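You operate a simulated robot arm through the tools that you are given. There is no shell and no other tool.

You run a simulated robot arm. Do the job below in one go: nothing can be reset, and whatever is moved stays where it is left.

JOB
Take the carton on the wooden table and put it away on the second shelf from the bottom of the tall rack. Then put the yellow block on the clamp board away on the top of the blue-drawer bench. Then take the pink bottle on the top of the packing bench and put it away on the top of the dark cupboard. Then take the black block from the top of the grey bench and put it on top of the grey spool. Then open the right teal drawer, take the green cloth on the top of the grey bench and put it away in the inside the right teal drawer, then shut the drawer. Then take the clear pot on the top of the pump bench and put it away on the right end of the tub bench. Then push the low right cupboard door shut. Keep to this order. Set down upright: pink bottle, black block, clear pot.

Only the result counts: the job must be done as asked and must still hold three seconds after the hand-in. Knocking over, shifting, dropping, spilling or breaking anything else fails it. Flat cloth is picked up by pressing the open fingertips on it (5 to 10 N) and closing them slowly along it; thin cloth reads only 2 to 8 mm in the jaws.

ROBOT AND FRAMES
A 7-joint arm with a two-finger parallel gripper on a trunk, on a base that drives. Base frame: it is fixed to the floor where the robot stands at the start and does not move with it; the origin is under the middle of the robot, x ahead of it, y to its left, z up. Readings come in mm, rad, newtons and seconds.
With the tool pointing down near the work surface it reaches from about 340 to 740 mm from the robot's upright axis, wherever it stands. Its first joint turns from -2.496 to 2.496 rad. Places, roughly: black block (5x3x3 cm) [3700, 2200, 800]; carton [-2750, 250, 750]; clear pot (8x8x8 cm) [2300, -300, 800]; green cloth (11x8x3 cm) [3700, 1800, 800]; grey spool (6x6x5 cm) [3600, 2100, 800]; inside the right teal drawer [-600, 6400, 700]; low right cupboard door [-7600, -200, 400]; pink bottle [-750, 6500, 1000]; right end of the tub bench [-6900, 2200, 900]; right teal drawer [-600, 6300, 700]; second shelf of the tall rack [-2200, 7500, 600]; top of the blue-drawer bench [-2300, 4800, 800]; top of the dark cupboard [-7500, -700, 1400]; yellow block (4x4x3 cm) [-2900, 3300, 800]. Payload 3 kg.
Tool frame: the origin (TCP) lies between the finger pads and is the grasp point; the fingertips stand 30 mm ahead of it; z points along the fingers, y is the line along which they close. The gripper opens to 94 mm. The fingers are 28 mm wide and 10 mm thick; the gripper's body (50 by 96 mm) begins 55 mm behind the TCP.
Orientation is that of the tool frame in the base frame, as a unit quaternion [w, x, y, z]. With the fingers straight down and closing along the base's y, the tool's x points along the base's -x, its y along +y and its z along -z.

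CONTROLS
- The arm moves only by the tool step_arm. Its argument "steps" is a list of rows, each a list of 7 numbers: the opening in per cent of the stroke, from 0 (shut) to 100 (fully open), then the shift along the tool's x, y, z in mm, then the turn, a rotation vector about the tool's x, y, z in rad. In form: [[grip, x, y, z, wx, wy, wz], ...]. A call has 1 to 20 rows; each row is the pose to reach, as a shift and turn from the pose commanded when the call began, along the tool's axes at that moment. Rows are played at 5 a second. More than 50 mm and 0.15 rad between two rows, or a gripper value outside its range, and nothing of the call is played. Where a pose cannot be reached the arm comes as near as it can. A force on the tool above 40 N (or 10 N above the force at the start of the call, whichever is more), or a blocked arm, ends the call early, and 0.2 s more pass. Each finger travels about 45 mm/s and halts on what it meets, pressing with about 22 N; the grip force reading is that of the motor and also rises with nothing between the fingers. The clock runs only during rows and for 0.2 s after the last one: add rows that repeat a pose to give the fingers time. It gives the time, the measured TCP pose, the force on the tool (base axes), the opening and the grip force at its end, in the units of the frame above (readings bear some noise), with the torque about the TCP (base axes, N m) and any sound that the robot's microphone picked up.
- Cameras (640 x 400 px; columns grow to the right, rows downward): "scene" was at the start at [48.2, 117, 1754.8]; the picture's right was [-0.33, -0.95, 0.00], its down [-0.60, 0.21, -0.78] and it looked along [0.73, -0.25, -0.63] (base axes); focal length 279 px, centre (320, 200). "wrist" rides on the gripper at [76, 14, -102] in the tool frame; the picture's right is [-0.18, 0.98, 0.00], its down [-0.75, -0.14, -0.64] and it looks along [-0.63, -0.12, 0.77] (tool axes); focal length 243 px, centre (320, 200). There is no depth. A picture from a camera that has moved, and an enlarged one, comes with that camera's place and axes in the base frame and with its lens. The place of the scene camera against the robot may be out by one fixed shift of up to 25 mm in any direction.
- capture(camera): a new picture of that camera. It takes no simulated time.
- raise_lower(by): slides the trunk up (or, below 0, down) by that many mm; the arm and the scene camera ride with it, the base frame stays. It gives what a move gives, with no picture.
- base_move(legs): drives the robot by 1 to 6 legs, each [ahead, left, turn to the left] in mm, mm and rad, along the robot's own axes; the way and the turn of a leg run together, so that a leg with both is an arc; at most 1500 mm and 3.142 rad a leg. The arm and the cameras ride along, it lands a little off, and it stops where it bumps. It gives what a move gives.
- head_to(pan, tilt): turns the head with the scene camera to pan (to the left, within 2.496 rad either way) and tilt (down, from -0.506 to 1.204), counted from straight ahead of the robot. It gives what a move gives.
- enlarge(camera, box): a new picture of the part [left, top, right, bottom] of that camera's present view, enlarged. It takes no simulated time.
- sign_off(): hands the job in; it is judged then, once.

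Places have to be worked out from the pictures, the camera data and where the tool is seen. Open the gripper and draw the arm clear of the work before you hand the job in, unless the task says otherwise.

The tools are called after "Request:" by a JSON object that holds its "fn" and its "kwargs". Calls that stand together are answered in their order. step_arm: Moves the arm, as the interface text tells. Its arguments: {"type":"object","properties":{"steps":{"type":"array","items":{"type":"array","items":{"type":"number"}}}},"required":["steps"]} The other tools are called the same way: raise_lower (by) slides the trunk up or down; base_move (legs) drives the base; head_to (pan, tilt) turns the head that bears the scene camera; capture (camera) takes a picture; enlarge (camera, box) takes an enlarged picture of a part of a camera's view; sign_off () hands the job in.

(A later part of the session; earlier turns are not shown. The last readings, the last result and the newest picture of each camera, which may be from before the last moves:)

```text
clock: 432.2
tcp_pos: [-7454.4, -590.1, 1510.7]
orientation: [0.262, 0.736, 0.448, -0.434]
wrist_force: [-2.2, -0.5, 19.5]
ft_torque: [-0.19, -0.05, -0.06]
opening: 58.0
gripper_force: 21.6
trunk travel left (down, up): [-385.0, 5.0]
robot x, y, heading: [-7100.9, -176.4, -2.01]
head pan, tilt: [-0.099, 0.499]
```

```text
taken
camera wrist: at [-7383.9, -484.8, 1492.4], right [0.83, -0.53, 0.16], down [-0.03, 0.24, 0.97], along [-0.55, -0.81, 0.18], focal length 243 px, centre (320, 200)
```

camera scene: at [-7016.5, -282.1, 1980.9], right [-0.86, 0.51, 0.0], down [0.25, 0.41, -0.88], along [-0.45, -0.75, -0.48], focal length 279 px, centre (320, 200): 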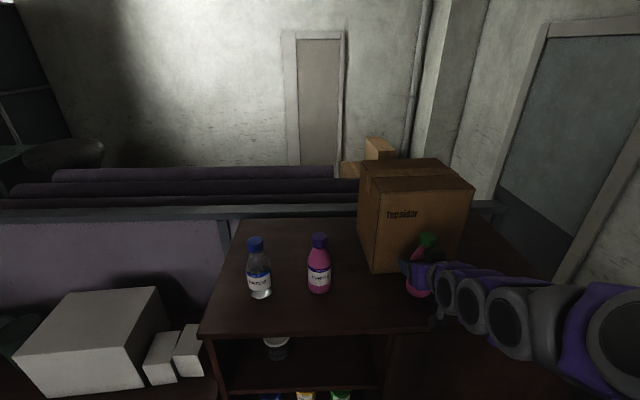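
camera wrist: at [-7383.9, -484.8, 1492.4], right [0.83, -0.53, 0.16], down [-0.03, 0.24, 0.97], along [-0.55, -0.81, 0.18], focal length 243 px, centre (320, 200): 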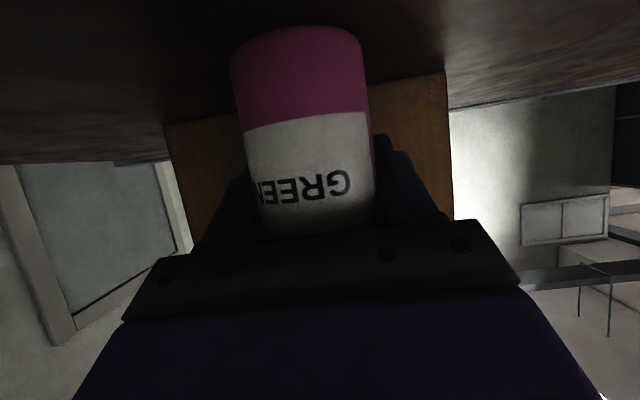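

The base touches (19.5 N). I relax by about 1 mm, open the fingers slowly, and wait a moment.

Request:
{"fn": "step_arm", "kwargs": {"steps": [[58, -1, 0, -0.5, 0, 0, 0], [64, -1, 0, -0.5, 0, 0, 0], [68, -1, 0, -0.5, 0, 0, 0], [74, -1, 0, -0.5, 0, 0, 0], [82, -1, 0, -0.5, 0, 0, 0], [92, -1, 0, -0.5, 0, 0, 0], [98, -1, 0, -0.5, 0, 0, 0], [98, -1, 0, -0.5, 0, 0, 0]]}}

Request:
{"fn": "capture", "kwargs": {"camera": "wrist"}}

```text
clock: 434.0
tcp_pos: [-7454.8, -591.9, 1508.8]
orientation: [0.261, 0.737, 0.449, -0.433]
wrist_force: [0.3, 0.2, -0.4]
ft_torque: [-0.04, 0.0, -0.03]
opening: 92.0
gripper_force: 0.0
trunk travel left (down, up): [-385.0, 5.0]
robot x, y, heading: [-7099.7, -177.2, -2.012]
head pan, tilt: [-0.099, 0.499]
```

```text
taken
camera wrist: at [-7384.5, -486.3, 1491.9], right [0.83, -0.53, 0.16], down [-0.03, 0.23, 0.97], along [-0.55, -0.81, 0.18], focal length 243 px, centre (320, 200)
```

wrist: 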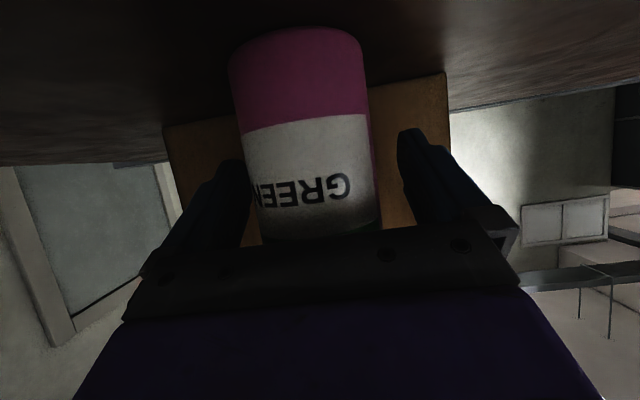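

The bottle stands free between the fingers. I retreat horizontally straight back.

Request:
{"fn": "step_arm", "kwargs": {"steps": [[98, 10, 0, -17.5, 0, 0, 0], [98, 20, 0, -35, 0, 0, 0], [98, 32, 0, -57, 0, 0, 0], [98, 48, 0, -85, 0, 0, 0], [98, 63, 0, -113, 0, 0, 0], [98, 63, 0, -113, 0, 0, 0]]}}

Request:
{"fn": "capture", "kwargs": {"camera": "wrist"}}

Request:
{"fn": "capture", "kwargs": {"camera": "scene"}}

```text
clock: 435.4
tcp_pos: [-7423.6, -483.5, 1557.7]
orientation: [0.261, 0.736, 0.45, -0.432]
wrist_force: [-1.0, 0.8, -0.5]
ft_torque: [0.02, -0.04, -0.01]
opening: 92.3
gripper_force: 0.1
out of reach, approached as far as the arm can: row 3, 4, 5, 6
trunk travel left (down, up): [-385.0, 5.0]
robot x, y, heading: [-7100.1, -175.9, -2.008]
head pan, tilt: [-0.099, 0.499]
```

```text
taken
camera wrist: at [-7352.2, -378.2, 1541.3], right [0.83, -0.53, 0.16], down [-0.03, 0.23, 0.97], along [-0.55, -0.82, 0.18], focal length 243 px, centre (320, 200)
```

wrist: 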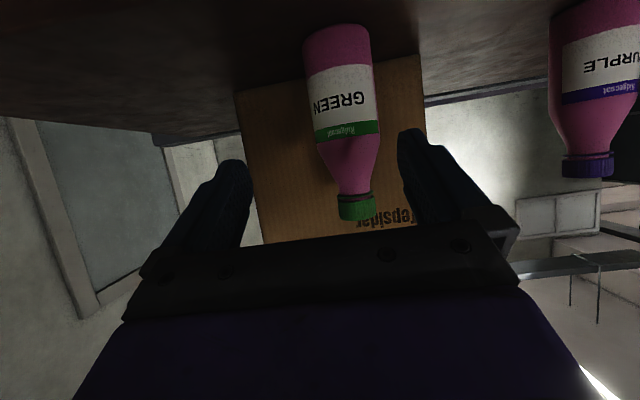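

```text
taken
camera scene: at [-7014.3, -280.4, 1980.9], right [-0.86, 0.51, 0.0], down [0.25, 0.41, -0.88], along [-0.45, -0.75, -0.48], focal length 279 px, centre (320, 200)
```

scene: 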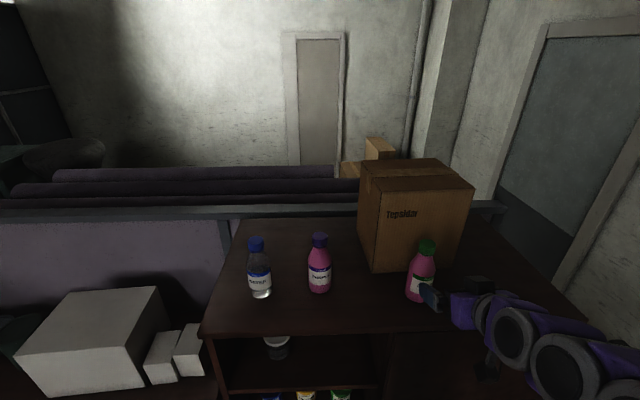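

The pink bottle stands upright on the dark cupboard. I back away, then lower the arm and return to the tool-down posture.

Request:
{"fn": "base_move", "kwargs": {"legs": [[-420, 0, 0]]}}

Request:
{"fn": "step_arm", "kwargs": {"steps": [[98, 0, 0, 40, 0, 0, 0], [98, 0, 0, 80, 0, 0, 0], [98, 40, 0, 105, 0, 0, 0], [98, 80, 0, 130, 0, 0, 0], [98, 120, 0, 155, 0, 0, 0], [98, 160, 0, 180, 0, 0, 0], [98, 200, 0, 205, 0, 0, 0], [98, 240, 0, 230, 0, 0, 0], [98, 280, 0, 255, 0, 0, 0], [98, 315, 0, 280, 0, 0, 0], [98, 349, 0, 298, 0, 0, 0], [98, 349, 0, 298, 0, 0, 0]]}}

Request:
{"fn": "capture", "kwargs": {"camera": "scene"}}

```text
clock: 437.9
tcp_pos: [-7247.5, -104.6, 1558.0]
orientation: [0.26, 0.738, 0.448, -0.432]
wrist_force: [0.2, 0.3, -0.2]
ft_torque: [-0.02, -0.02, 0.0]
opening: 92.3
gripper_force: 0.1
trunk travel left (down, up): [-385.0, 5.0]
robot x, y, heading: [-6917.3, 200.0, -2.02]
head pan, tilt: [-0.099, 0.499]
```

```text
clock: 440.5
tcp_pos: [-7289.9, -182.9, 1109.8]
orientation: [0.261, 0.737, 0.448, -0.433]
wrist_force: [-0.2, 0.2, 0.1]
ft_torque: [0.01, 0.0, 0.02]
opening: 92.2
gripper_force: 0.0
out of reach, approached as far as the arm can: row 3, 4, 5, 6, 7, 8, 9
trunk travel left (down, up): [-385.0, 5.0]
robot x, y, heading: [-6922.7, 203.9, -2.011]
head pan, tilt: [-0.099, 0.499]
```

```text
taken
camera scene: at [-6839.4, 97.0, 1981.0], right [-0.86, 0.52, 0.0], down [0.25, 0.41, -0.88], along [-0.45, -0.75, -0.48], focal length 279 px, centre (320, 200)
```

scene: 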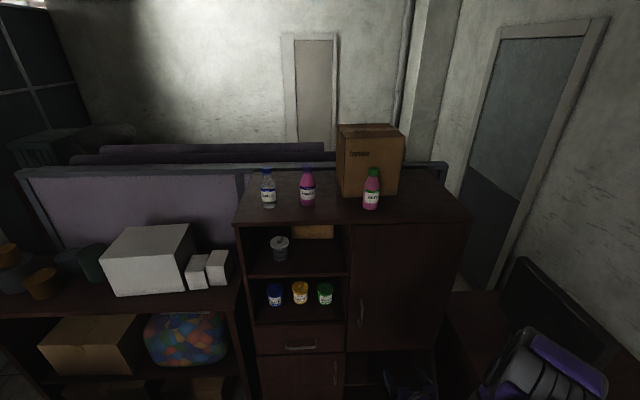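

The bottle stands well. I now rotate the hand tool-down and drive back out: backward up the passage, then along the corridor.

Request:
{"fn": "step_arm", "kwargs": {"steps": [[98, 0, 0, 0, 0, 0.13, 0], [98, 0, 0, 0, 0, 0.26, 0], [98, 0, 0, 0, 0, 0.39, 0], [98, 0, 0, 0, 0, 0.52, 0], [98, 0, 0, 0, 0, 0.65, 0], [98, 0, 0, 0, 0, 0.78, 0], [98, 0, 0, 0, 0, 0.91, 0], [98, 0, 0, 0, 0, 1.04, 0], [98, 0, 0, 0, 0, 1.04, 0]]}}

Request:
{"fn": "base_move", "kwargs": {"legs": [[-420, -210, 0], [-1300, 0, 0], [0, 0, 1.57], [1300, 0, 0], [1230, 0, 0]]}}

Request:
{"fn": "head_to", "kwargs": {"pan": 0.8, "tilt": 0.5}}

Request:
{"fn": "capture", "kwargs": {"camera": "scene"}}

```text
clock: 442.5
tcp_pos: [-7290.1, -182.4, 1108.3]
orientation: [0.003, 0.855, 0.519, -0.009]
wrist_force: [0.0, 0.2, -0.2]
ft_torque: [0.01, 0.01, -0.03]
opening: 92.1
gripper_force: 0.0
trunk travel left (down, up): [-385.0, 5.0]
robot x, y, heading: [-6920.1, 203.1, -2.014]
head pan, tilt: [-0.099, 0.499]
```

```text
clock: 467.1
tcp_pos: [-3739.8, 345.9, 1108.3]
orientation: [0.009, 0.246, 0.969, -0.004]
wrist_force: [0.8, 0.2, 0.4]
ft_torque: [0.0, 0.02, -0.02]
opening: 92.2
gripper_force: 0.0
trunk travel left (down, up): [-385.0, 5.0]
robot x, y, heading: [-4120.9, 720.4, -0.462]
head pan, tilt: [-0.099, 0.499]
```

```text
clock: 468.3
tcp_pos: [-3742.5, 346.6, 1109.5]
orientation: [0.009, 0.247, 0.969, -0.004]
wrist_force: [0.8, -0.4, -0.3]
ft_torque: [-0.01, 0.01, 0.0]
opening: 92.1
gripper_force: 0.0
trunk travel left (down, up): [-385.0, 5.0]
robot x, y, heading: [-4117.7, 721.4, -0.464]
head pan, tilt: [0.799, 0.499]
```

```text
taken
camera scene: at [-4000.9, 894.4, 1981.0], right [0.33, -0.94, 0.0], down [-0.45, -0.16, -0.88], along [0.83, 0.29, -0.48], focal length 279 px, centre (320, 200)
```

scene: 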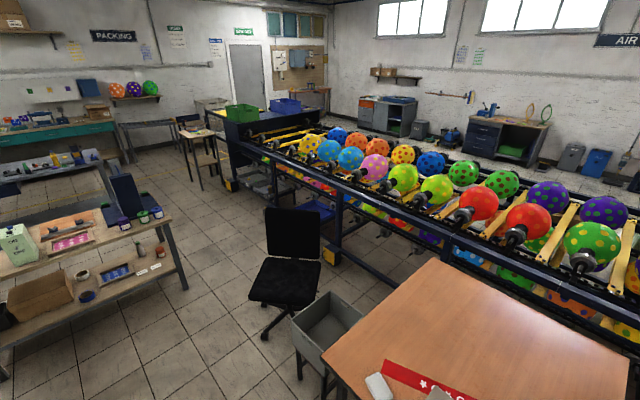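

I'm at the corner beside the wooden table. I turn to face the aisle direction and retrace the S-curve past the chair.

Request:
{"fn": "base_move", "kwargs": {"legs": [[0, 0, 1.592], [930, 0, 0], [500, -200, 0], [250, 0, -0.785]]}}

Request:
{"fn": "head_to", "kwargs": {"pan": 0.0, "tilt": 0.6}}

Request:
{"fn": "capture", "kwargs": {"camera": "scene"}}

```text
clock: 481.8
tcp_pos: [-2629.3, 2117.9, 1108.7]
orientation: [0.011, -0.163, 0.987, 0.001]
wrist_force: [-1.2, 0.4, -0.2]
ft_torque: [0.0, 0.02, -0.01]
opening: 91.9
gripper_force: 0.1
trunk travel left (down, up): [-385.0, 5.0]
robot x, y, heading: [-3159.5, 2093.6, 0.36]
head pan, tilt: [0.799, 0.499]
```

```text
clock: 482.9
tcp_pos: [-2631.1, 2115.5, 1108.7]
orientation: [0.011, -0.162, 0.987, 0.002]
wrist_force: [0.4, -0.1, -0.3]
ft_torque: [-0.01, 0.03, 0.0]
opening: 92.0
gripper_force: 0.1
trunk travel left (down, up): [-385.0, 5.0]
robot x, y, heading: [-3161.7, 2096.3, 0.363]
head pan, tilt: [0.0, 0.6]
```

```text
taken
camera scene: at [-3157.8, 2251.2, 1971.8], right [0.36, -0.93, 0.0], down [-0.53, -0.2, -0.82], along [0.77, 0.3, -0.57], focal length 279 px, centre (320, 200)
```

scene: 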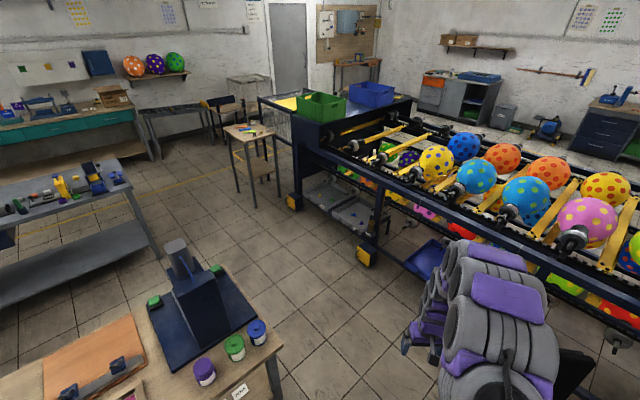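

The way matches the earlier pass. I complete the curve into the aisle and drive up to the corridor.

Request:
{"fn": "base_move", "kwargs": {"legs": [[720, 0, 0], [400, 0, 0.77], [1500, 0, 0], [1450, 0, 0]]}}

Request:
{"fn": "head_to", "kwargs": {"pan": -1.2, "tilt": 0.45}}

Request:
{"fn": "capture", "kwargs": {"camera": "scene"}}

```text
clock: 502.5
tcp_pos: [-594.6, 5612.1, 1109.1]
orientation: [0.01, -0.522, 0.853, 0.004]
wrist_force: [0.5, -0.1, 0.6]
ft_torque: [-0.05, -0.02, 0.01]
opening: 92.3
gripper_force: 0.1
trunk travel left (down, up): [-385.0, 5.0]
robot x, y, heading: [-959.6, 5224.2, 1.137]
head pan, tilt: [0.0, 0.6]
```

```text
clock: 503.9
tcp_pos: [-595.7, 5611.2, 1109.7]
orientation: [0.011, -0.523, 0.853, 0.004]
wrist_force: [0.4, -0.1, -0.6]
ft_torque: [-0.04, -0.03, 0.02]
opening: 92.1
gripper_force: 0.0
trunk travel left (down, up): [-385.0, 5.0]
robot x, y, heading: [-959.7, 5222.5, 1.138]
head pan, tilt: [-1.201, 0.45]
```

```text
taken
camera scene: at [-1010.6, 5261.6, 1985.4], right [-0.06, -1.0, 0.0], down [-0.44, 0.03, -0.9], along [0.9, -0.06, -0.44], focal length 279 px, centre (320, 200)
```

scene: 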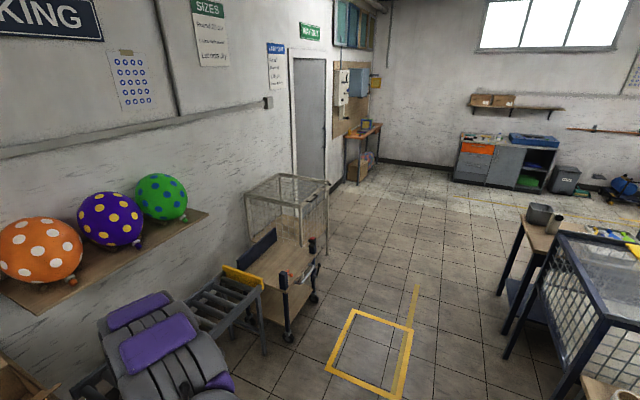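

I turn right and drive along the corridor back to the start side, where the grey bench stands at the window wall.

Request:
{"fn": "base_move", "kwargs": {"legs": [[30, 0, -1.572], [1500, 0, 0], [1500, 0, 0], [1300, -560, 0], [300, 0, 0]]}}

Request:
{"fn": "head_to", "kwargs": {"pan": 0.0, "tilt": 0.6}}

Request:
{"fn": "capture", "kwargs": {"camera": "scene"}}

```text
clock: 530.4
tcp_pos: [3464.2, 2560.7, 1109.6]
orientation: [0.011, 0.211, 0.977, -0.004]
wrist_force: [0.8, -0.2, 0.0]
ft_torque: [-0.04, 0.04, 0.02]
opening: 91.8
gripper_force: 0.0
trunk travel left (down, up): [-385.0, 5.0]
robot x, y, heading: [3062.5, 2907.2, -0.389]
head pan, tilt: [-1.201, 0.45]
```

```text
clock: 531.8
tcp_pos: [3463.3, 2561.7, 1111.8]
orientation: [0.011, 0.212, 0.977, -0.004]
wrist_force: [0.2, -0.3, 0.5]
ft_torque: [0.0, -0.03, 0.03]
opening: 92.2
gripper_force: 0.1
trunk travel left (down, up): [-385.0, 5.0]
robot x, y, heading: [3064.8, 2910.5, -0.387]
head pan, tilt: [0.0, 0.6]
```

```text
taken
camera scene: at [3167.0, 3017.8, 1971.8], right [-0.38, -0.93, 0.0], down [-0.52, 0.22, -0.82], along [0.76, -0.31, -0.57], focal length 279 px, centre (320, 200)
```

scene: 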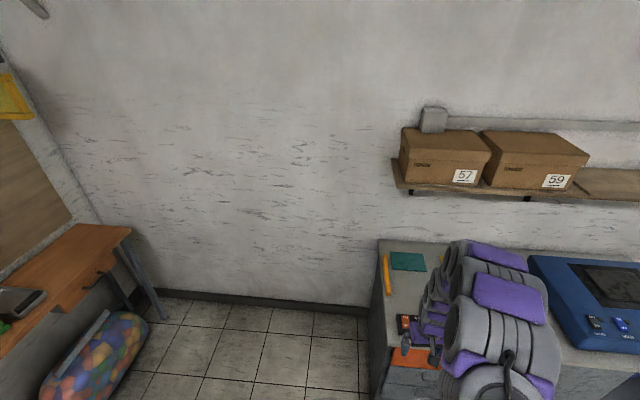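

I'm in front of the window wall and the grey bench is to the right. I look right for the block, spool and cloth.

Request:
{"fn": "head_to", "kwargs": {"pan": -0.6, "tilt": 0.6}}

Request:
{"fn": "capture", "kwargs": {"camera": "scene"}}

Request:
{"fn": "enlarge", "kwargs": {"camera": "scene", "box": [60, 200, 380, 400]}}

```text
clock: 532.8
tcp_pos: [3463.6, 2562.9, 1111.6]
orientation: [0.012, 0.212, 0.977, -0.004]
wrist_force: [-0.2, 0.1, 0.1]
ft_torque: [-0.02, -0.01, 0.04]
opening: 92.0
gripper_force: 0.1
trunk travel left (down, up): [-385.0, 5.0]
robot x, y, heading: [3061.6, 2907.4, -0.385]
head pan, tilt: [-0.6, 0.6]
```

```text
taken
camera scene: at [3133.9, 2977.6, 1971.8], right [-0.84, -0.55, 0.0], down [-0.31, 0.47, -0.82], along [0.45, -0.69, -0.57], focal length 279 px, centre (320, 200)
```

scene: 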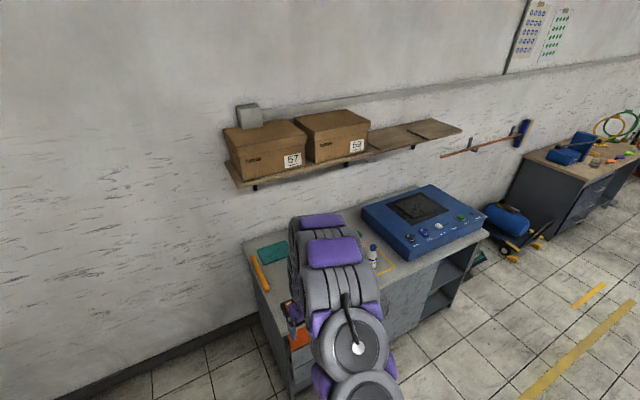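

```text
2.00 times, centred on (220, 300) of scene
camera zoom: at [3133.9, 2977.6, 1971.8], right [-0.84, -0.55, 0.0], down [-0.31, 0.47, -0.82], along [0.45, -0.69, -0.57], focal length 557 px, centre (520, 0)
```

zoom: 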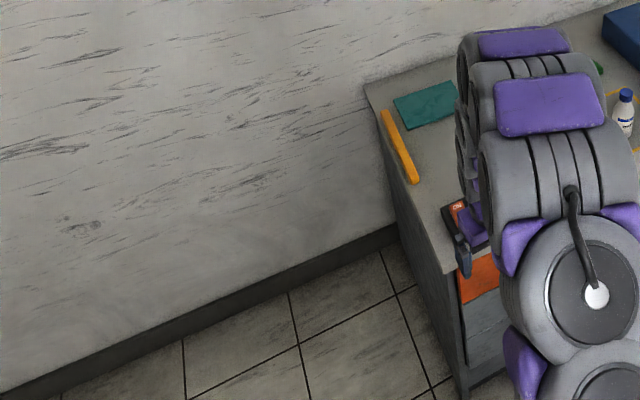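

The arm hides the bench top, so I use the wrist camera, which looks straight down on it.

Request:
{"fn": "capture", "kwargs": {"camera": "wrist"}}

```text
taken
camera wrist: at [3397.9, 2607.3, 1210.9], right [0.57, 0.82, 0.0], down [0.61, -0.43, 0.66], along [0.54, -0.38, -0.75], focal length 243 px, centre (320, 200)
```

wrist: 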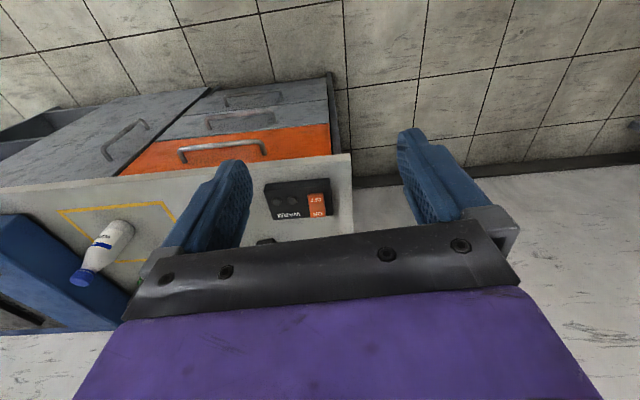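

I back off and shift right so that I can see the whole bench top past the arm.

Request:
{"fn": "base_move", "kwargs": {"legs": [[-250, -250, -0.055]]}}

Request:
{"fn": "head_to", "kwargs": {"pan": 0.1, "tilt": 0.6}}

Request:
{"fn": "capture", "kwargs": {"camera": "scene"}}

Request:
{"fn": "capture", "kwargs": {"camera": "wrist"}}

```text
clock: 535.1
tcp_pos: [3120.8, 2422.7, 1113.8]
orientation: [0.01, 0.235, 0.972, -0.009]
wrist_force: [1.3, -0.1, 0.6]
ft_torque: [-0.02, 0.05, -0.03]
opening: 91.8
gripper_force: 0.2
trunk travel left (down, up): [-385.0, 5.0]
robot x, y, heading: [2733.0, 2780.1, -0.441]
head pan, tilt: [-0.6, 0.6]
```

```text
clock: 536.1
tcp_pos: [3113.7, 2410.3, 1110.7]
orientation: [0.013, 0.236, 0.972, -0.003]
wrist_force: [-0.4, 0.3, 0.2]
ft_torque: [-0.01, -0.04, -0.01]
opening: 92.3
gripper_force: 0.0
trunk travel left (down, up): [-385.0, 5.0]
robot x, y, heading: [2736.4, 2775.8, -0.44]
head pan, tilt: [0.099, 0.6]
```

```text
taken
camera scene: at [2847.2, 2892.2, 1971.7], right [-0.33, -0.94, 0.0], down [-0.53, 0.19, -0.82], along [0.78, -0.27, -0.57], focal length 279 px, centre (320, 200)
```

scene: 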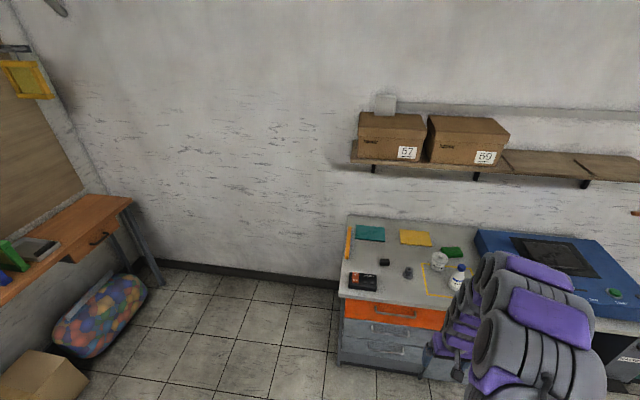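

```text
taken
camera wrist: at [3050.2, 2459.1, 1211.4], right [0.61, 0.79, 0.0], down [0.59, -0.46, 0.66], along [0.52, -0.4, -0.75], focal length 243 px, centre (320, 200)
```

wrist: 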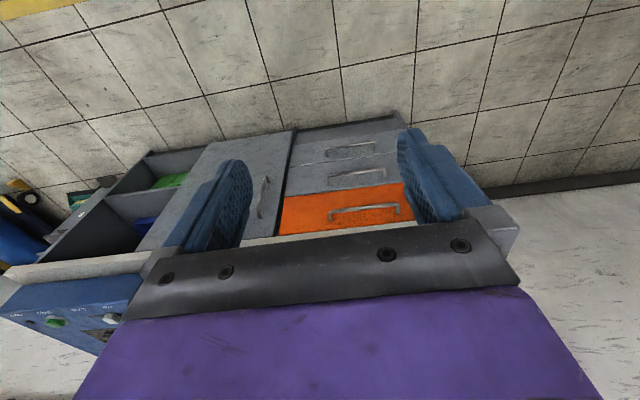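

Request:
{"fn": "enlarge", "kwargs": {"camera": "scene", "box": [330, 205, 510, 310]}}

```text
3.56 times, centred on (420, 258) of scene
camera zoom: at [2847.2, 2892.2, 1971.7], right [-0.33, -0.94, 0.0], down [-0.53, 0.19, -0.82], along [0.78, -0.27, -0.57], focal length 991 px, centre (-36, -4)
```

zoom: 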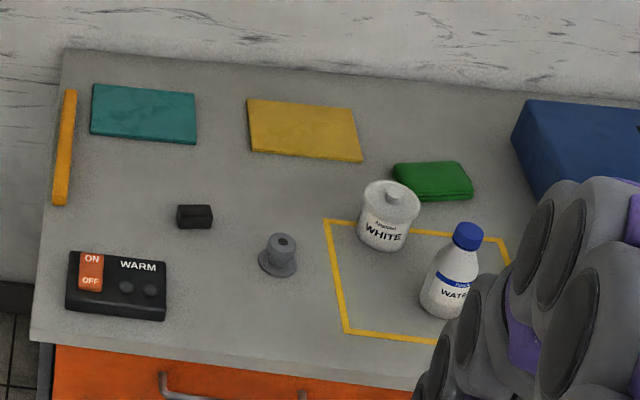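

Now I see everything: the black block, the grey spool (flange with a smaller hub on top) and the folded green cloth. I drive 545 mm ahead to the bench, with the hand well above the items.

Request:
{"fn": "base_move", "kwargs": {"legs": [[545, 0, 0]]}}

Request:
{"fn": "head_to", "kwargs": {"pan": 0.2, "tilt": 0.9}}

Request:
{"fn": "capture", "kwargs": {"camera": "scene"}}

Request:
{"fn": "capture", "kwargs": {"camera": "wrist"}}

```text
clock: 539.3
tcp_pos: [3607.4, 2186.2, 1111.4]
orientation: [0.012, 0.235, 0.972, -0.006]
wrist_force: [-0.2, -0.2, -0.9]
ft_torque: [-0.01, -0.03, -0.05]
opening: 91.8
gripper_force: 0.0
trunk travel left (down, up): [-385.0, 5.0]
robot x, y, heading: [3227.8, 2548.9, -0.437]
head pan, tilt: [0.099, 0.6]
```

```text
clock: 540.1
tcp_pos: [3605.3, 2186.1, 1113.2]
orientation: [0.013, 0.236, 0.972, -0.005]
wrist_force: [-0.1, 0.2, 0.3]
ft_torque: [-0.01, 0.0, 0.0]
opening: 92.1
gripper_force: 0.1
trunk travel left (down, up): [-385.0, 5.0]
robot x, y, heading: [3229.2, 2548.2, -0.439]
head pan, tilt: [0.201, 0.901]
```

```text
taken
camera scene: at [3327.7, 2671.4, 1947.3], right [-0.24, -0.97, 0.0], down [-0.76, 0.19, -0.62], along [0.6, -0.15, -0.78], focal length 279 px, centre (320, 200)
```

scene: 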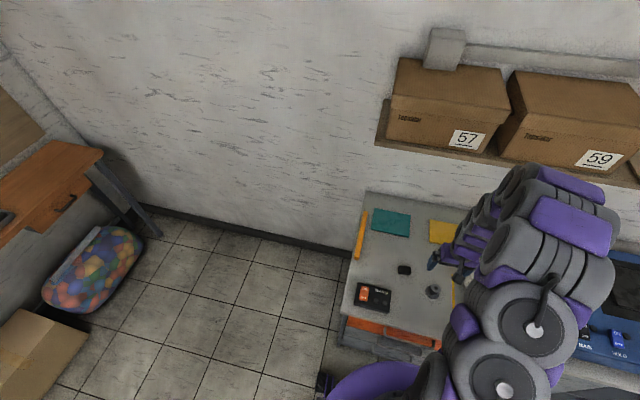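

```text
taken
camera wrist: at [3542.6, 2235.1, 1212.6], right [0.61, 0.79, 0.0], down [0.59, -0.46, 0.66], along [0.52, -0.41, -0.75], focal length 243 px, centre (320, 200)
```

wrist: 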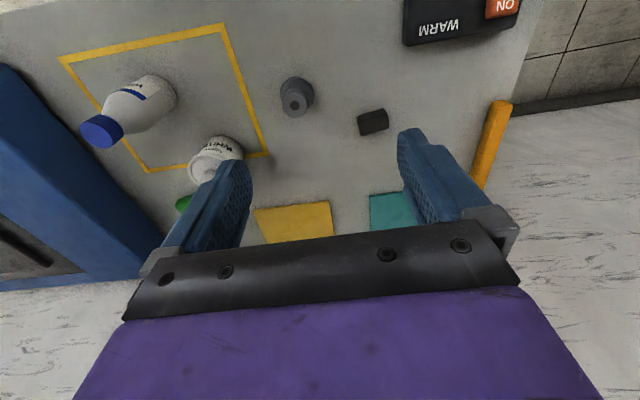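

Both block and spool are in the wrist view. I enlarge to measure size, orientation and height.

Request:
{"fn": "enlarge", "kwargs": {"camera": "wrist", "box": [260, 60, 420, 160]}}

```text
4.00 times, centred on (340, 110) of wrist
camera zoom: at [3542.6, 2235.1, 1212.6], right [0.61, 0.79, 0.0], down [0.59, -0.46, 0.66], along [0.52, -0.41, -0.75], focal length 970 px, centre (240, 560)
```

zoom: 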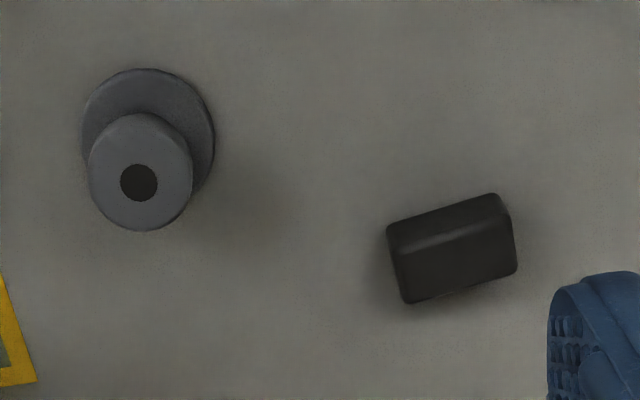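

The block's long side lies nearly along my closing line (about 6.5° off) and its centre is roughly 104 mm ahead and 72 mm left of the hand. I move above it, align, and descend part way.

Request:
{"fn": "step_arm", "kwargs": {"steps": [[98, -35, 24, 10, 0, 0, -0.04], [98, -70, 48, 30, 0, 0, -0.08], [98, -104, 72, 60, 0, 0, -0.113], [98, -104, 72, 105, 0, 0, -0.113], [98, -104, 72, 150, 0, 0, -0.113], [98, -104, 72, 150, 0, 0, -0.113]]}}

Request:
{"fn": "capture", "kwargs": {"camera": "wrist"}}

```text
refused: row 3 steps farther than a row can; nothing moved
```

```text
taken
camera wrist: at [3542.6, 2235.1, 1212.6], right [0.61, 0.79, 0.0], down [0.59, -0.46, 0.66], along [0.52, -0.41, -0.75], focal length 243 px, centre (320, 200)
```

wrist: 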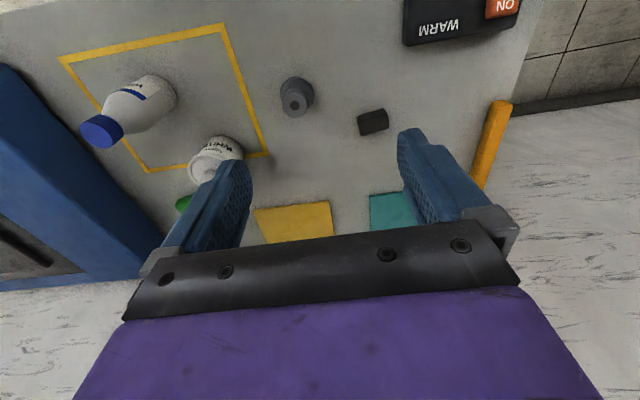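

One row was over 50 mm; I split the motion into shorter rows.

Request:
{"fn": "step_arm", "kwargs": {"steps": [[98, -35, 24, 5, 0, 0, -0.04], [98, -70, 48, 20, 0, 0, -0.08], [98, -104, 72, 40, 0, 0, -0.113], [98, -104, 72, 80, 0, 0, -0.113], [98, -104, 72, 120, 0, 0, -0.113], [98, -104, 72, 150, 0, 0, -0.113], [98, -104, 72, 150, 0, 0, -0.113]]}}

Request:
{"fn": "capture", "kwargs": {"camera": "wrist"}}

```text
clock: 541.7
tcp_pos: [3733.1, 2197.9, 962.5]
orientation: [0.013, 0.18, 0.984, -0.005]
wrist_force: [-0.1, -0.2, 0.6]
ft_torque: [0.02, 0.02, 0.03]
opening: 92.2
gripper_force: 0.0
trunk travel left (down, up): [-385.0, 5.0]
robot x, y, heading: [3226.6, 2548.8, -0.439]
head pan, tilt: [0.201, 0.901]
```

```text
taken
camera wrist: at [3665.2, 2241.7, 1062.8], right [0.52, 0.85, 0.0], down [0.64, -0.39, 0.66], along [0.56, -0.35, -0.75], focal length 243 px, centre (320, 200)
```

wrist: 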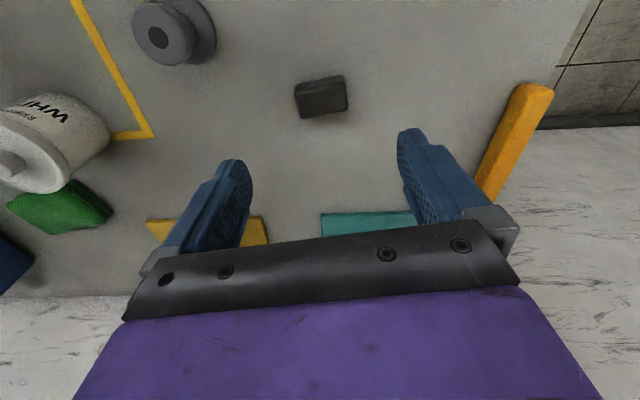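

The block is centred, its top at z≈801. I level the tool and lower 146 mm to just above the bench, then check.

Request:
{"fn": "step_arm", "kwargs": {"steps": [[98, -3, 1, 35, -0.005, 0.027, -0.04], [98, -3, 1, 75, -0.005, 0.027, -0.04], [98, -3, 1, 110, -0.005, 0.027, -0.04], [98, -3, 1, 135, -0.005, 0.027, -0.04], [98, -3, 1, 146, -0.005, 0.027, -0.04], [98, -3, 1, 146, -0.005, 0.027, -0.04]]}}

Request:
{"fn": "capture", "kwargs": {"camera": "wrist"}}

```text
clock: 543.1
tcp_pos: [3742.9, 2199.0, 832.1]
orientation: [0.001, 0.161, 0.987, -0.002]
wrist_force: [0.5, -0.8, 0.0]
ft_torque: [-0.05, -0.02, 0.03]
opening: 92.2
gripper_force: 0.1
out of reach, approached as far as the arm can: row 5, 6
trunk travel left (down, up): [-385.0, 5.0]
robot x, y, heading: [3230.6, 2547.3, -0.438]
head pan, tilt: [0.201, 0.901]
```

```text
taken
camera wrist: at [3675.0, 2236.4, 933.8], right [0.49, 0.87, 0.0], down [0.67, -0.37, 0.64], along [0.56, -0.32, -0.77], focal length 243 px, centre (320, 200)
```

wrist: 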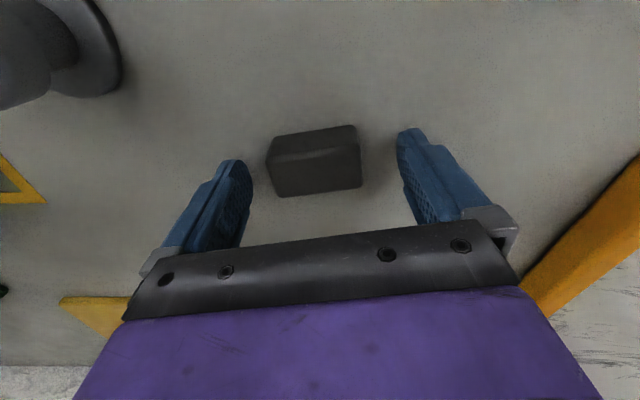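

The arm is at its low limit with the trunk up, but the close view puts the block's top at about z≈817 and the bench near 788, so I only need about 6 mm more. I lower the trunk 6 mm and then close.

Request:
{"fn": "raise_lower", "kwargs": {"by": -6}}

Request:
{"fn": "step_arm", "kwargs": {"steps": [[85, 0, 0, 0, 0, 0, 0], [72, 0, 0, 0, 0, 0, 0], [62, 0, 0, 0, 0, 0, 0], [54, 0, 0, 0, 0, 0, 0], [46, 0, 0, 0, 0, 0, 0], [38, 0, 0, 0, 0, 0, 0], [30, 0, 0, 0, 0, 0, 0], [30, 0, 0, 0, 0, 0, 0]]}}

Request:
{"fn": "capture", "kwargs": {"camera": "wrist"}}

```text
clock: 543.7
tcp_pos: [3742.8, 2198.1, 830.6]
orientation: [0.002, 0.161, 0.987, -0.002]
wrist_force: [-9.5, 3.1, 25.9]
ft_torque: [1.49, 0.21, 0.47]
opening: 92.4
gripper_force: 0.4
trunk travel left (down, up): [-379.0, 11.0]
robot x, y, heading: [3224.9, 2545.3, -0.438]
head pan, tilt: [0.201, 0.901]
stopped: the force on the tool passed its limit at 45 N (the readings are from after the stop); the commanded pose is now the measured one
```

```text
clock: 544.5
tcp_pos: [3744.5, 2201.7, 830.6]
orientation: [0.003, 0.158, 0.987, -0.001]
wrist_force: [2.1, 12.2, 28.0]
ft_torque: [0.33, 0.34, -0.51]
opening: 63.8
gripper_force: 4.8
trunk travel left (down, up): [-379.0, 11.0]
robot x, y, heading: [3227.6, 2549.0, -0.44]
head pan, tilt: [0.201, 0.901]
stopped in row 3: the force on the tool passed its limit at 41 N (the readings are from after the stop); the commanded pose is now the measured one
```

```text
taken
camera wrist: at [3678.3, 2239.7, 931.6], right [0.48, 0.88, 0.0], down [0.67, -0.37, 0.65], along [0.57, -0.31, -0.76], focal length 243 px, centre (320, 200)
```

wrist: 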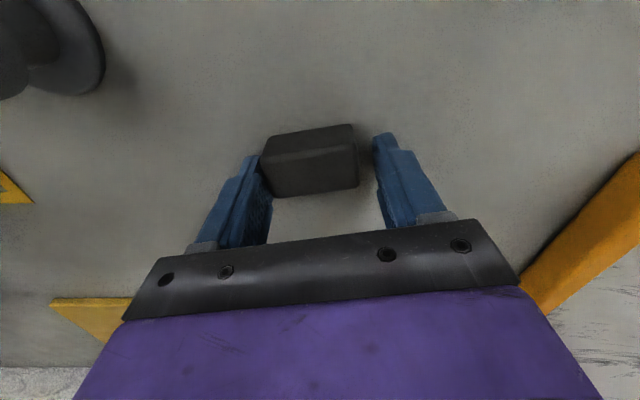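

The fingertips touched the bench (top is at z≈800). I lift 4 mm and resume closing.

Request:
{"fn": "step_arm", "kwargs": {"steps": [[68, 0, 0, -3, 0, 0, 0], [68, 0, 0, -5, 0, 0, 0], [60, 0, 0, -5, 0, 0, 0], [52, 0, 0, -5, 0, 0, 0], [44, 0, 0, -5, 0, 0, 0], [36, 0, 0, -5, 0, 0, 0], [30, 0, 0, -5, 0, 0, 0], [30, 0, 0, -5, 0, 0, 0]]}}

Request:
{"fn": "capture", "kwargs": {"camera": "wrist"}}

```text
clock: 546.3
tcp_pos: [3743.3, 2199.6, 834.5]
orientation: [0.002, 0.16, 0.987, -0.001]
wrist_force: [-0.9, -4.2, 16.1]
ft_torque: [-0.06, 0.13, -0.02]
opening: 49.1
gripper_force: 22.1
trunk travel left (down, up): [-379.0, 11.0]
robot x, y, heading: [3225.4, 2550.9, -0.432]
head pan, tilt: [0.201, 0.901]
```

```text
taken
camera wrist: at [3676.1, 2237.0, 935.3], right [0.48, 0.87, 0.0], down [0.67, -0.37, 0.65], along [0.56, -0.31, -0.76], focal length 243 px, centre (320, 200)
```

wrist: 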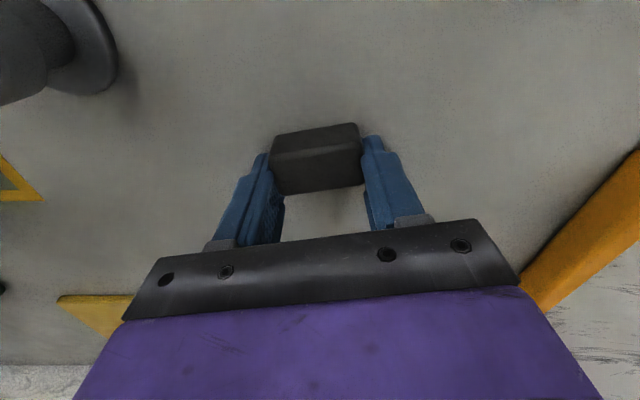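

The block is held at 49 mm. I lift it 110 mm and locate the spool from here.

Request:
{"fn": "step_arm", "kwargs": {"steps": [[30, 0, 0, -15, 0, 0, 0], [30, 0, 0, -50, 0, 0, 0], [30, 0, 0, -90, 0, 0, 0], [30, 20, -30, -125, 0, 0, 0], [30, 40, -60, -150, 0, 0, 0], [30, 40, -60, -150, 0, 0, 0]]}}

Request:
{"fn": "capture", "kwargs": {"camera": "wrist"}}

Request:
{"fn": "enlarge", "kwargs": {"camera": "wrist", "box": [160, 0, 360, 125]}}

```text
refused: row 4 steps farther than a row can; nothing moved
```

```text
taken
camera wrist: at [3676.1, 2237.0, 935.3], right [0.48, 0.87, 0.0], down [0.67, -0.37, 0.65], along [0.56, -0.31, -0.76], focal length 243 px, centre (320, 200)
```

wrist: 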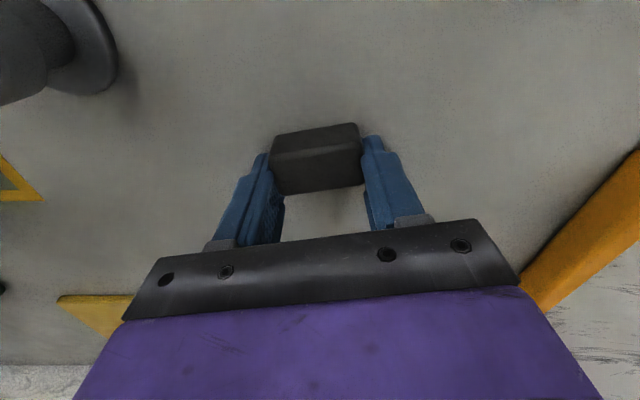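

```text
3.20 times, centred on (260, 62) of wrist
camera zoom: at [3676.1, 2237.0, 935.3], right [0.48, 0.87, 0.0], down [0.67, -0.37, 0.65], along [0.56, -0.31, -0.76], focal length 776 px, centre (512, 640)
```

zoom: 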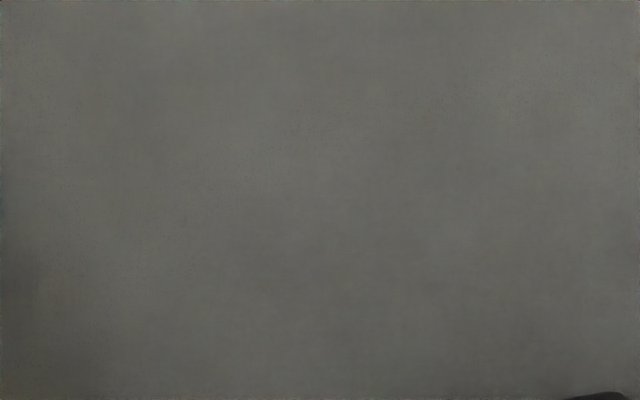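

I split the rows shorter and repeat the lift.

Request:
{"fn": "step_arm", "kwargs": {"steps": [[30, 0, 0, -15, 0, 0, 0], [30, 0, 0, -50, 0, 0, 0], [30, 0, 0, -90, 0, 0, 0], [30, 15, -20, -125, 0, 0, 0], [30, 30, -45, -150, 0, 0, 0], [30, 40, -60, -160, 0, 0, 0], [30, 40, -60, -160, 0, 0, 0]]}}

Request:
{"fn": "capture", "kwargs": {"camera": "wrist"}}

Request:
{"fn": "enlarge", "kwargs": {"camera": "wrist", "box": [160, 0, 360, 125]}}

```text
clock: 547.9
tcp_pos: [3685.7, 2154.3, 991.4]
orientation: [0.001, 0.16, 0.987, 0.0]
wrist_force: [0.8, -0.1, 0.0]
ft_torque: [0.01, 0.01, 0.0]
opening: 48.8
gripper_force: 22.3
trunk travel left (down, up): [-379.0, 11.0]
robot x, y, heading: [3225.7, 2546.0, -0.439]
head pan, tilt: [0.201, 0.901]
```

```text
taken
camera wrist: at [3618.0, 2193.0, 1094.3], right [0.48, 0.87, 0.0], down [0.67, -0.37, 0.64], along [0.56, -0.31, -0.77], focal length 243 px, centre (320, 200)
```

wrist: 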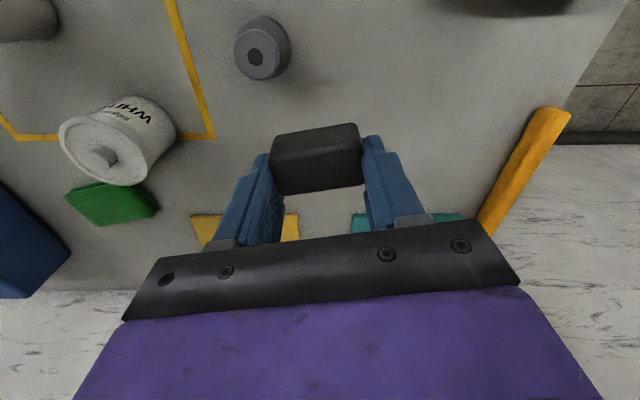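

```text
3.20 times, centred on (260, 62) of wrist
camera zoom: at [3618.0, 2193.0, 1094.3], right [0.48, 0.87, 0.0], down [0.67, -0.37, 0.64], along [0.56, -0.31, -0.77], focal length 776 px, centre (512, 640)
```

zoom: 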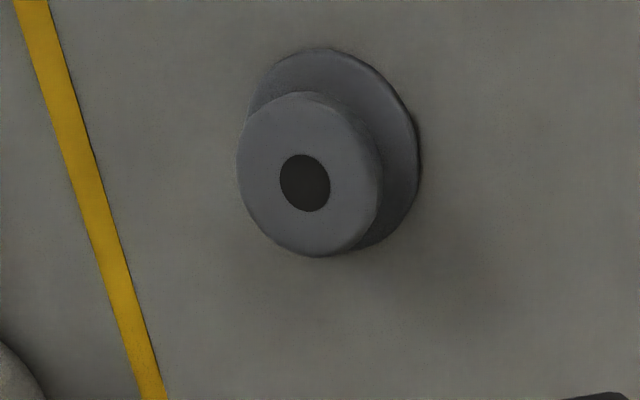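

I enlarge the held block to learn its offset from the tool centre, so I can put it centrally on the hub.

Request:
{"fn": "enlarge", "kwargs": {"camera": "wrist", "box": [240, 100, 400, 220]}}

```text
3.33 times, centred on (320, 160) of wrist
camera zoom: at [3618.0, 2193.0, 1094.3], right [0.48, 0.87, 0.0], down [0.67, -0.37, 0.64], along [0.56, -0.31, -0.77], focal length 809 px, centre (320, 333)
```

zoom: 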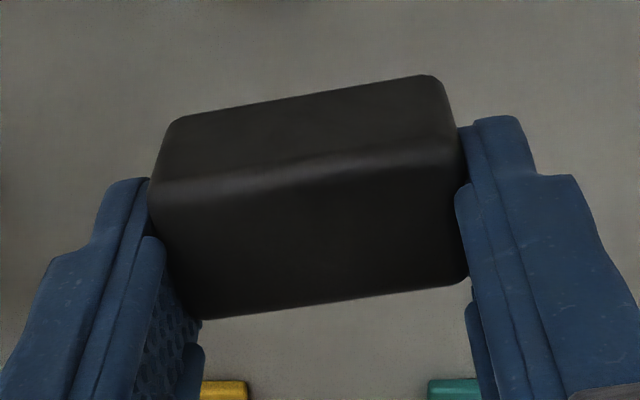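

The held block is centred on the tool, with its bottom about 46 mm below the TCP. The spool's hub centre is about 47 mm back and 51 mm right. I move over it and lower to just above.

Request:
{"fn": "step_arm", "kwargs": {"steps": [[30, 24, -26, 10, 0, 0, 0], [30, 47, -51, 20, 0, 0, 0], [30, 47, -51, 45, 0, 0, 0], [30, 47, -51, 70, 0, 0, 0], [30, 47, -51, 88, 0, 0, 0], [30, 47, -51, 88, 0, 0, 0]]}}

Request:
{"fn": "capture", "kwargs": {"camera": "wrist"}}

Request:
{"fn": "enlarge", "kwargs": {"camera": "wrist", "box": [220, 80, 420, 220]}}

Request:
{"fn": "enlarge", "kwargs": {"camera": "scene", "box": [330, 200, 490, 320]}}

```text
clock: 549.3
tcp_pos: [3624.4, 2122.4, 904.7]
orientation: [0.001, 0.161, 0.987, 0.0]
wrist_force: [0.9, 0.0, 0.4]
ft_torque: [-0.03, -0.02, 0.02]
opening: 49.1
gripper_force: 22.1
trunk travel left (down, up): [-379.0, 11.0]
robot x, y, heading: [3225.0, 2551.6, -0.437]
head pan, tilt: [0.201, 0.901]
```

```text
taken
camera wrist: at [3557.2, 2159.5, 1005.6], right [0.48, 0.87, 0.0], down [0.67, -0.37, 0.64], along [0.56, -0.31, -0.77], focal length 243 px, centre (320, 200)
```

wrist: 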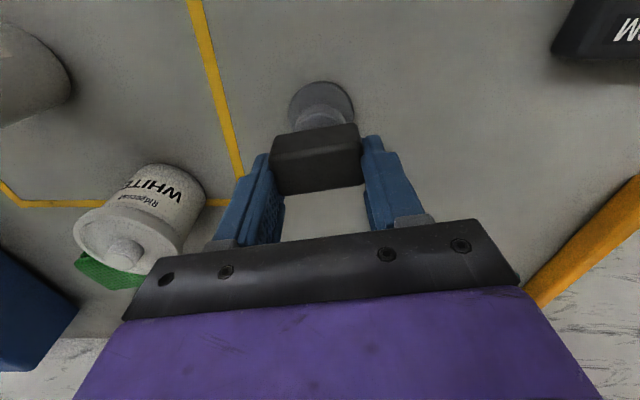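

```text
2.86 times, centred on (320, 150) of wrist
camera zoom: at [3557.2, 2159.5, 1005.6], right [0.48, 0.87, 0.0], down [0.67, -0.37, 0.64], along [0.56, -0.31, -0.77], focal length 693 px, centre (320, 343)
```

zoom: 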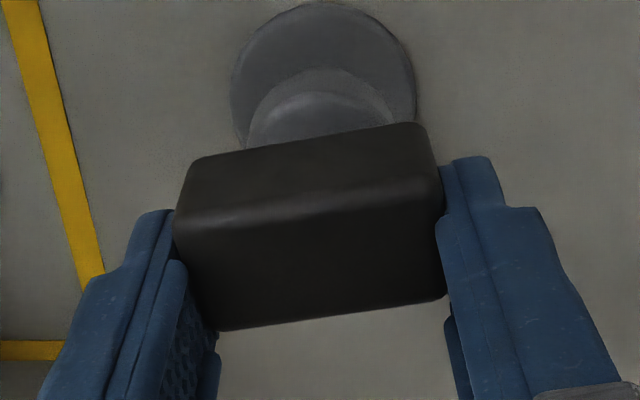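

```text
3.33 times, centred on (410, 260) of scene
camera zoom: at [3329.6, 2673.9, 1941.4], right [-0.24, -0.97, 0.0], down [-0.76, 0.19, -0.62], along [0.6, -0.15, -0.79], focal length 929 px, centre (20, 0)
```

zoom: 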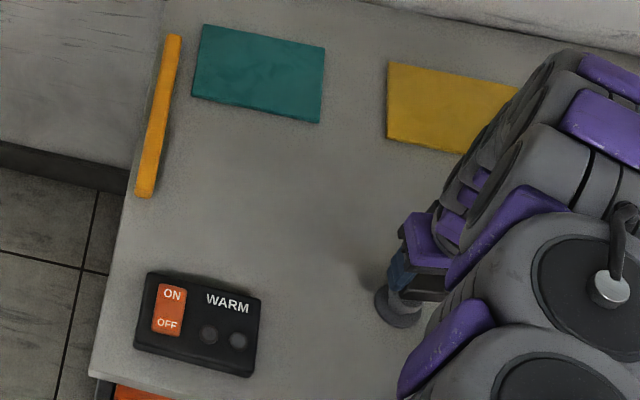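

The spool is exactly under the block. I lower toward the hub in small steps.

Request:
{"fn": "step_arm", "kwargs": {"steps": [[30, 0, 0, 6, 0, 0, 0], [30, 0, 0, 12, 0, 0, 0], [30, 0, 0, 15, 0, 0, 0], [30, 0, 0, 15, 0, 0, 0]]}}

Request:
{"fn": "step_arm", "kwargs": {"steps": [[30, 0, 0, 2, 0, 0, 0], [30, 0, 0, 4, 0, 0, 0], [30, 0, 0, 4, 0, 0, 0]]}}

Request:
{"fn": "enlarge", "kwargs": {"camera": "wrist", "box": [220, 80, 420, 220]}}

```text
clock: 550.3
tcp_pos: [3626.9, 2121.4, 888.6]
orientation: [0.002, 0.16, 0.987, -0.001]
wrist_force: [0.1, 0.8, 0.1]
ft_torque: [0.0, -0.03, 0.01]
opening: 48.7
gripper_force: 22.1
trunk travel left (down, up): [-379.0, 11.0]
robot x, y, heading: [3224.5, 2547.0, -0.438]
head pan, tilt: [0.201, 0.901]
```

```text
clock: 551.1
tcp_pos: [3626.1, 2121.8, 885.1]
orientation: [0.002, 0.16, 0.987, 0.0]
wrist_force: [1.0, 0.5, -1.1]
ft_torque: [-0.02, 0.01, 0.02]
opening: 49.2
gripper_force: 22.1
trunk travel left (down, up): [-379.0, 11.0]
robot x, y, heading: [3228.6, 2549.3, -0.44]
head pan, tilt: [0.201, 0.901]
```

```text
2.86 times, centred on (320, 150) of wrist
camera zoom: at [3558.4, 2158.6, 987.4], right [0.48, 0.87, 0.0], down [0.67, -0.37, 0.64], along [0.56, -0.31, -0.77], focal length 693 px, centre (320, 343)
```

zoom: 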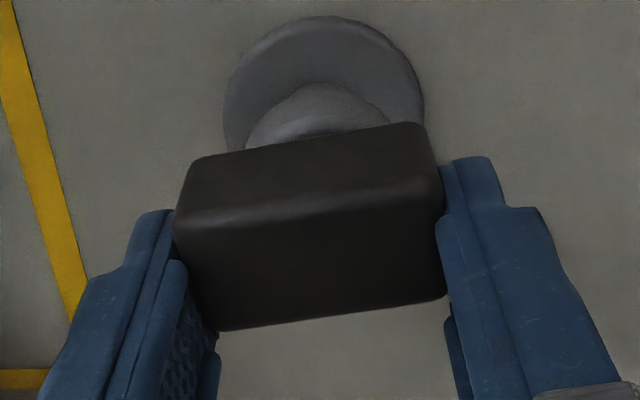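

No contact yet; I continue down in 2 mm steps.

Request:
{"fn": "step_arm", "kwargs": {"steps": [[30, 1.5, 0.7, 2, 0, 0, 0], [30, 1.5, 0.7, 4, 0, 0, 0], [30, 1.5, 0.7, 5, 0, 0, 0], [30, 1.5, 0.7, 5, 0, 0, 0]]}}

Request:
{"fn": "enlarge", "kwargs": {"camera": "wrist", "box": [220, 80, 420, 220]}}

```text
clock: 552.1
tcp_pos: [3625.1, 2123.4, 880.8]
orientation: [0.001, 0.16, 0.987, 0.0]
wrist_force: [0.1, -0.1, -0.7]
ft_torque: [0.03, 0.01, 0.02]
opening: 48.9
gripper_force: 22.2
trunk travel left (down, up): [-379.0, 11.0]
robot x, y, heading: [3225.5, 2548.1, -0.437]
head pan, tilt: [0.201, 0.901]
```

```text
2.86 times, centred on (320, 150) of wrist
camera zoom: at [3557.4, 2160.0, 982.2], right [0.48, 0.87, 0.0], down [0.67, -0.37, 0.64], along [0.56, -0.31, -0.77], focal length 693 px, centre (320, 343)
```

zoom: 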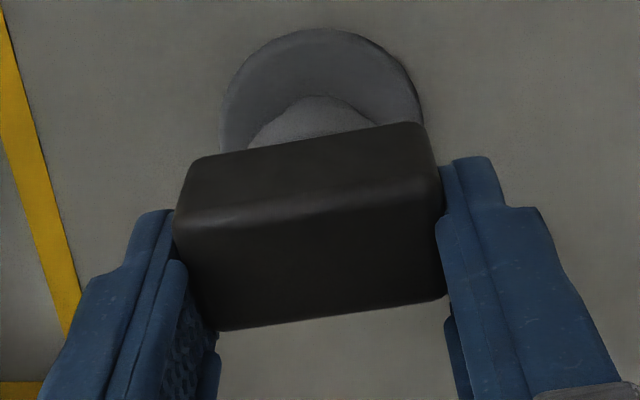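

Still free. I keep stepping down.

Request:
{"fn": "step_arm", "kwargs": {"steps": [[30, 1, 0, 2, 0, 0, 0], [30, 1, 0, 4, 0, 0, 0], [30, 1, 0, 6, 0, 0, 0], [30, 1, 0, 6, 0, 0, 0]]}}

Request:
{"fn": "enlarge", "kwargs": {"camera": "wrist", "box": [220, 80, 420, 220]}}

```text
clock: 552.9
tcp_pos: [3624.5, 2123.1, 879.4]
orientation: [0.004, 0.159, 0.987, -0.002]
wrist_force: [-7.5, 4.0, 31.1]
ft_torque: [0.28, 0.4, 0.01]
opening: 49.1
gripper_force: 21.6
trunk travel left (down, up): [-379.0, 11.0]
robot x, y, heading: [3226.1, 2550.9, -0.442]
head pan, tilt: [0.201, 0.901]
stopped in row 3: the force on the tool passed its limit at 44 N (the readings are from after the stop); the commanded pose is now the measured one
```

```text
2.86 times, centred on (320, 150) of wrist
camera zoom: at [3556.8, 2160.7, 980.5], right [0.48, 0.87, 0.0], down [0.67, -0.37, 0.65], along [0.57, -0.32, -0.76], focal length 693 px, centre (320, 343)
```

zoom: 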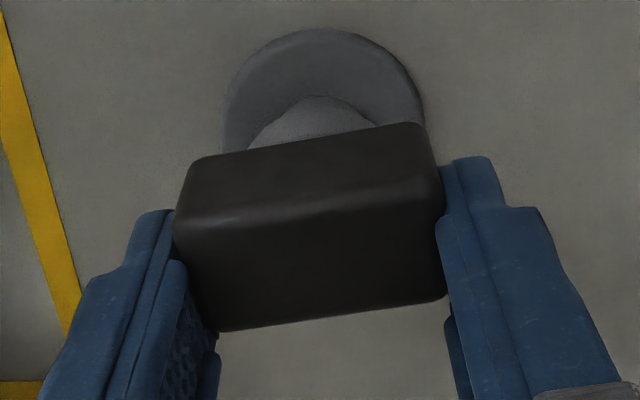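

The block rests on the hub, and the contact point computes to within 3 mm of centre. I relax slightly and open slowly.

Request:
{"fn": "step_arm", "kwargs": {"steps": [[30, 0, 0, -0.8, 0, 0, 0], [48, 0, 0, -1.2, 0, 0, 0], [54, 0, 0, -1.2, 0, 0, 0], [58, 0, 0, -1.2, 0, 0, 0], [64, 0, 0, -1.2, 0, 0, 0], [72, 0, 0, -1.2, 0, 0, 0], [82, 0, 0, -1.2, 0, 0, 0], [90, 0, 0, -1.2, 0, 0, 0], [90, 0, 0, -1.2, 0, 0, 0]]}}

Request:
{"fn": "capture", "kwargs": {"camera": "wrist"}}

```text
clock: 554.9
tcp_pos: [3624.6, 2121.7, 877.2]
orientation: [0.003, 0.16, 0.987, -0.001]
wrist_force: [0.8, 0.3, -0.6]
ft_torque: [0.03, 0.05, -0.02]
opening: 84.1
gripper_force: 0.0
trunk travel left (down, up): [-379.0, 11.0]
robot x, y, heading: [3226.3, 2547.0, -0.447]
head pan, tilt: [0.201, 0.901]
```

```text
taken
camera wrist: at [3557.6, 2159.2, 979.3], right [0.48, 0.87, 0.0], down [0.67, -0.37, 0.65], along [0.57, -0.31, -0.76], focal length 243 px, centre (320, 200)
```

wrist: 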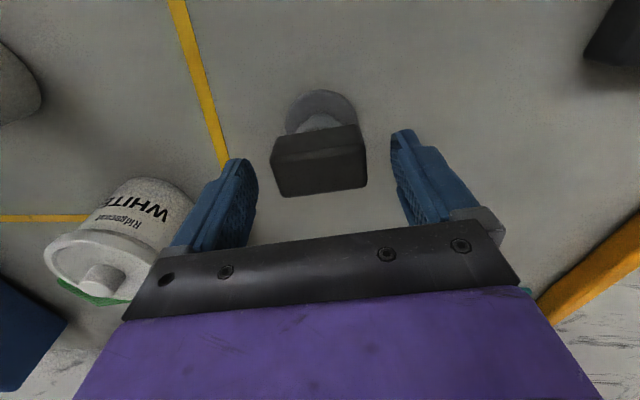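

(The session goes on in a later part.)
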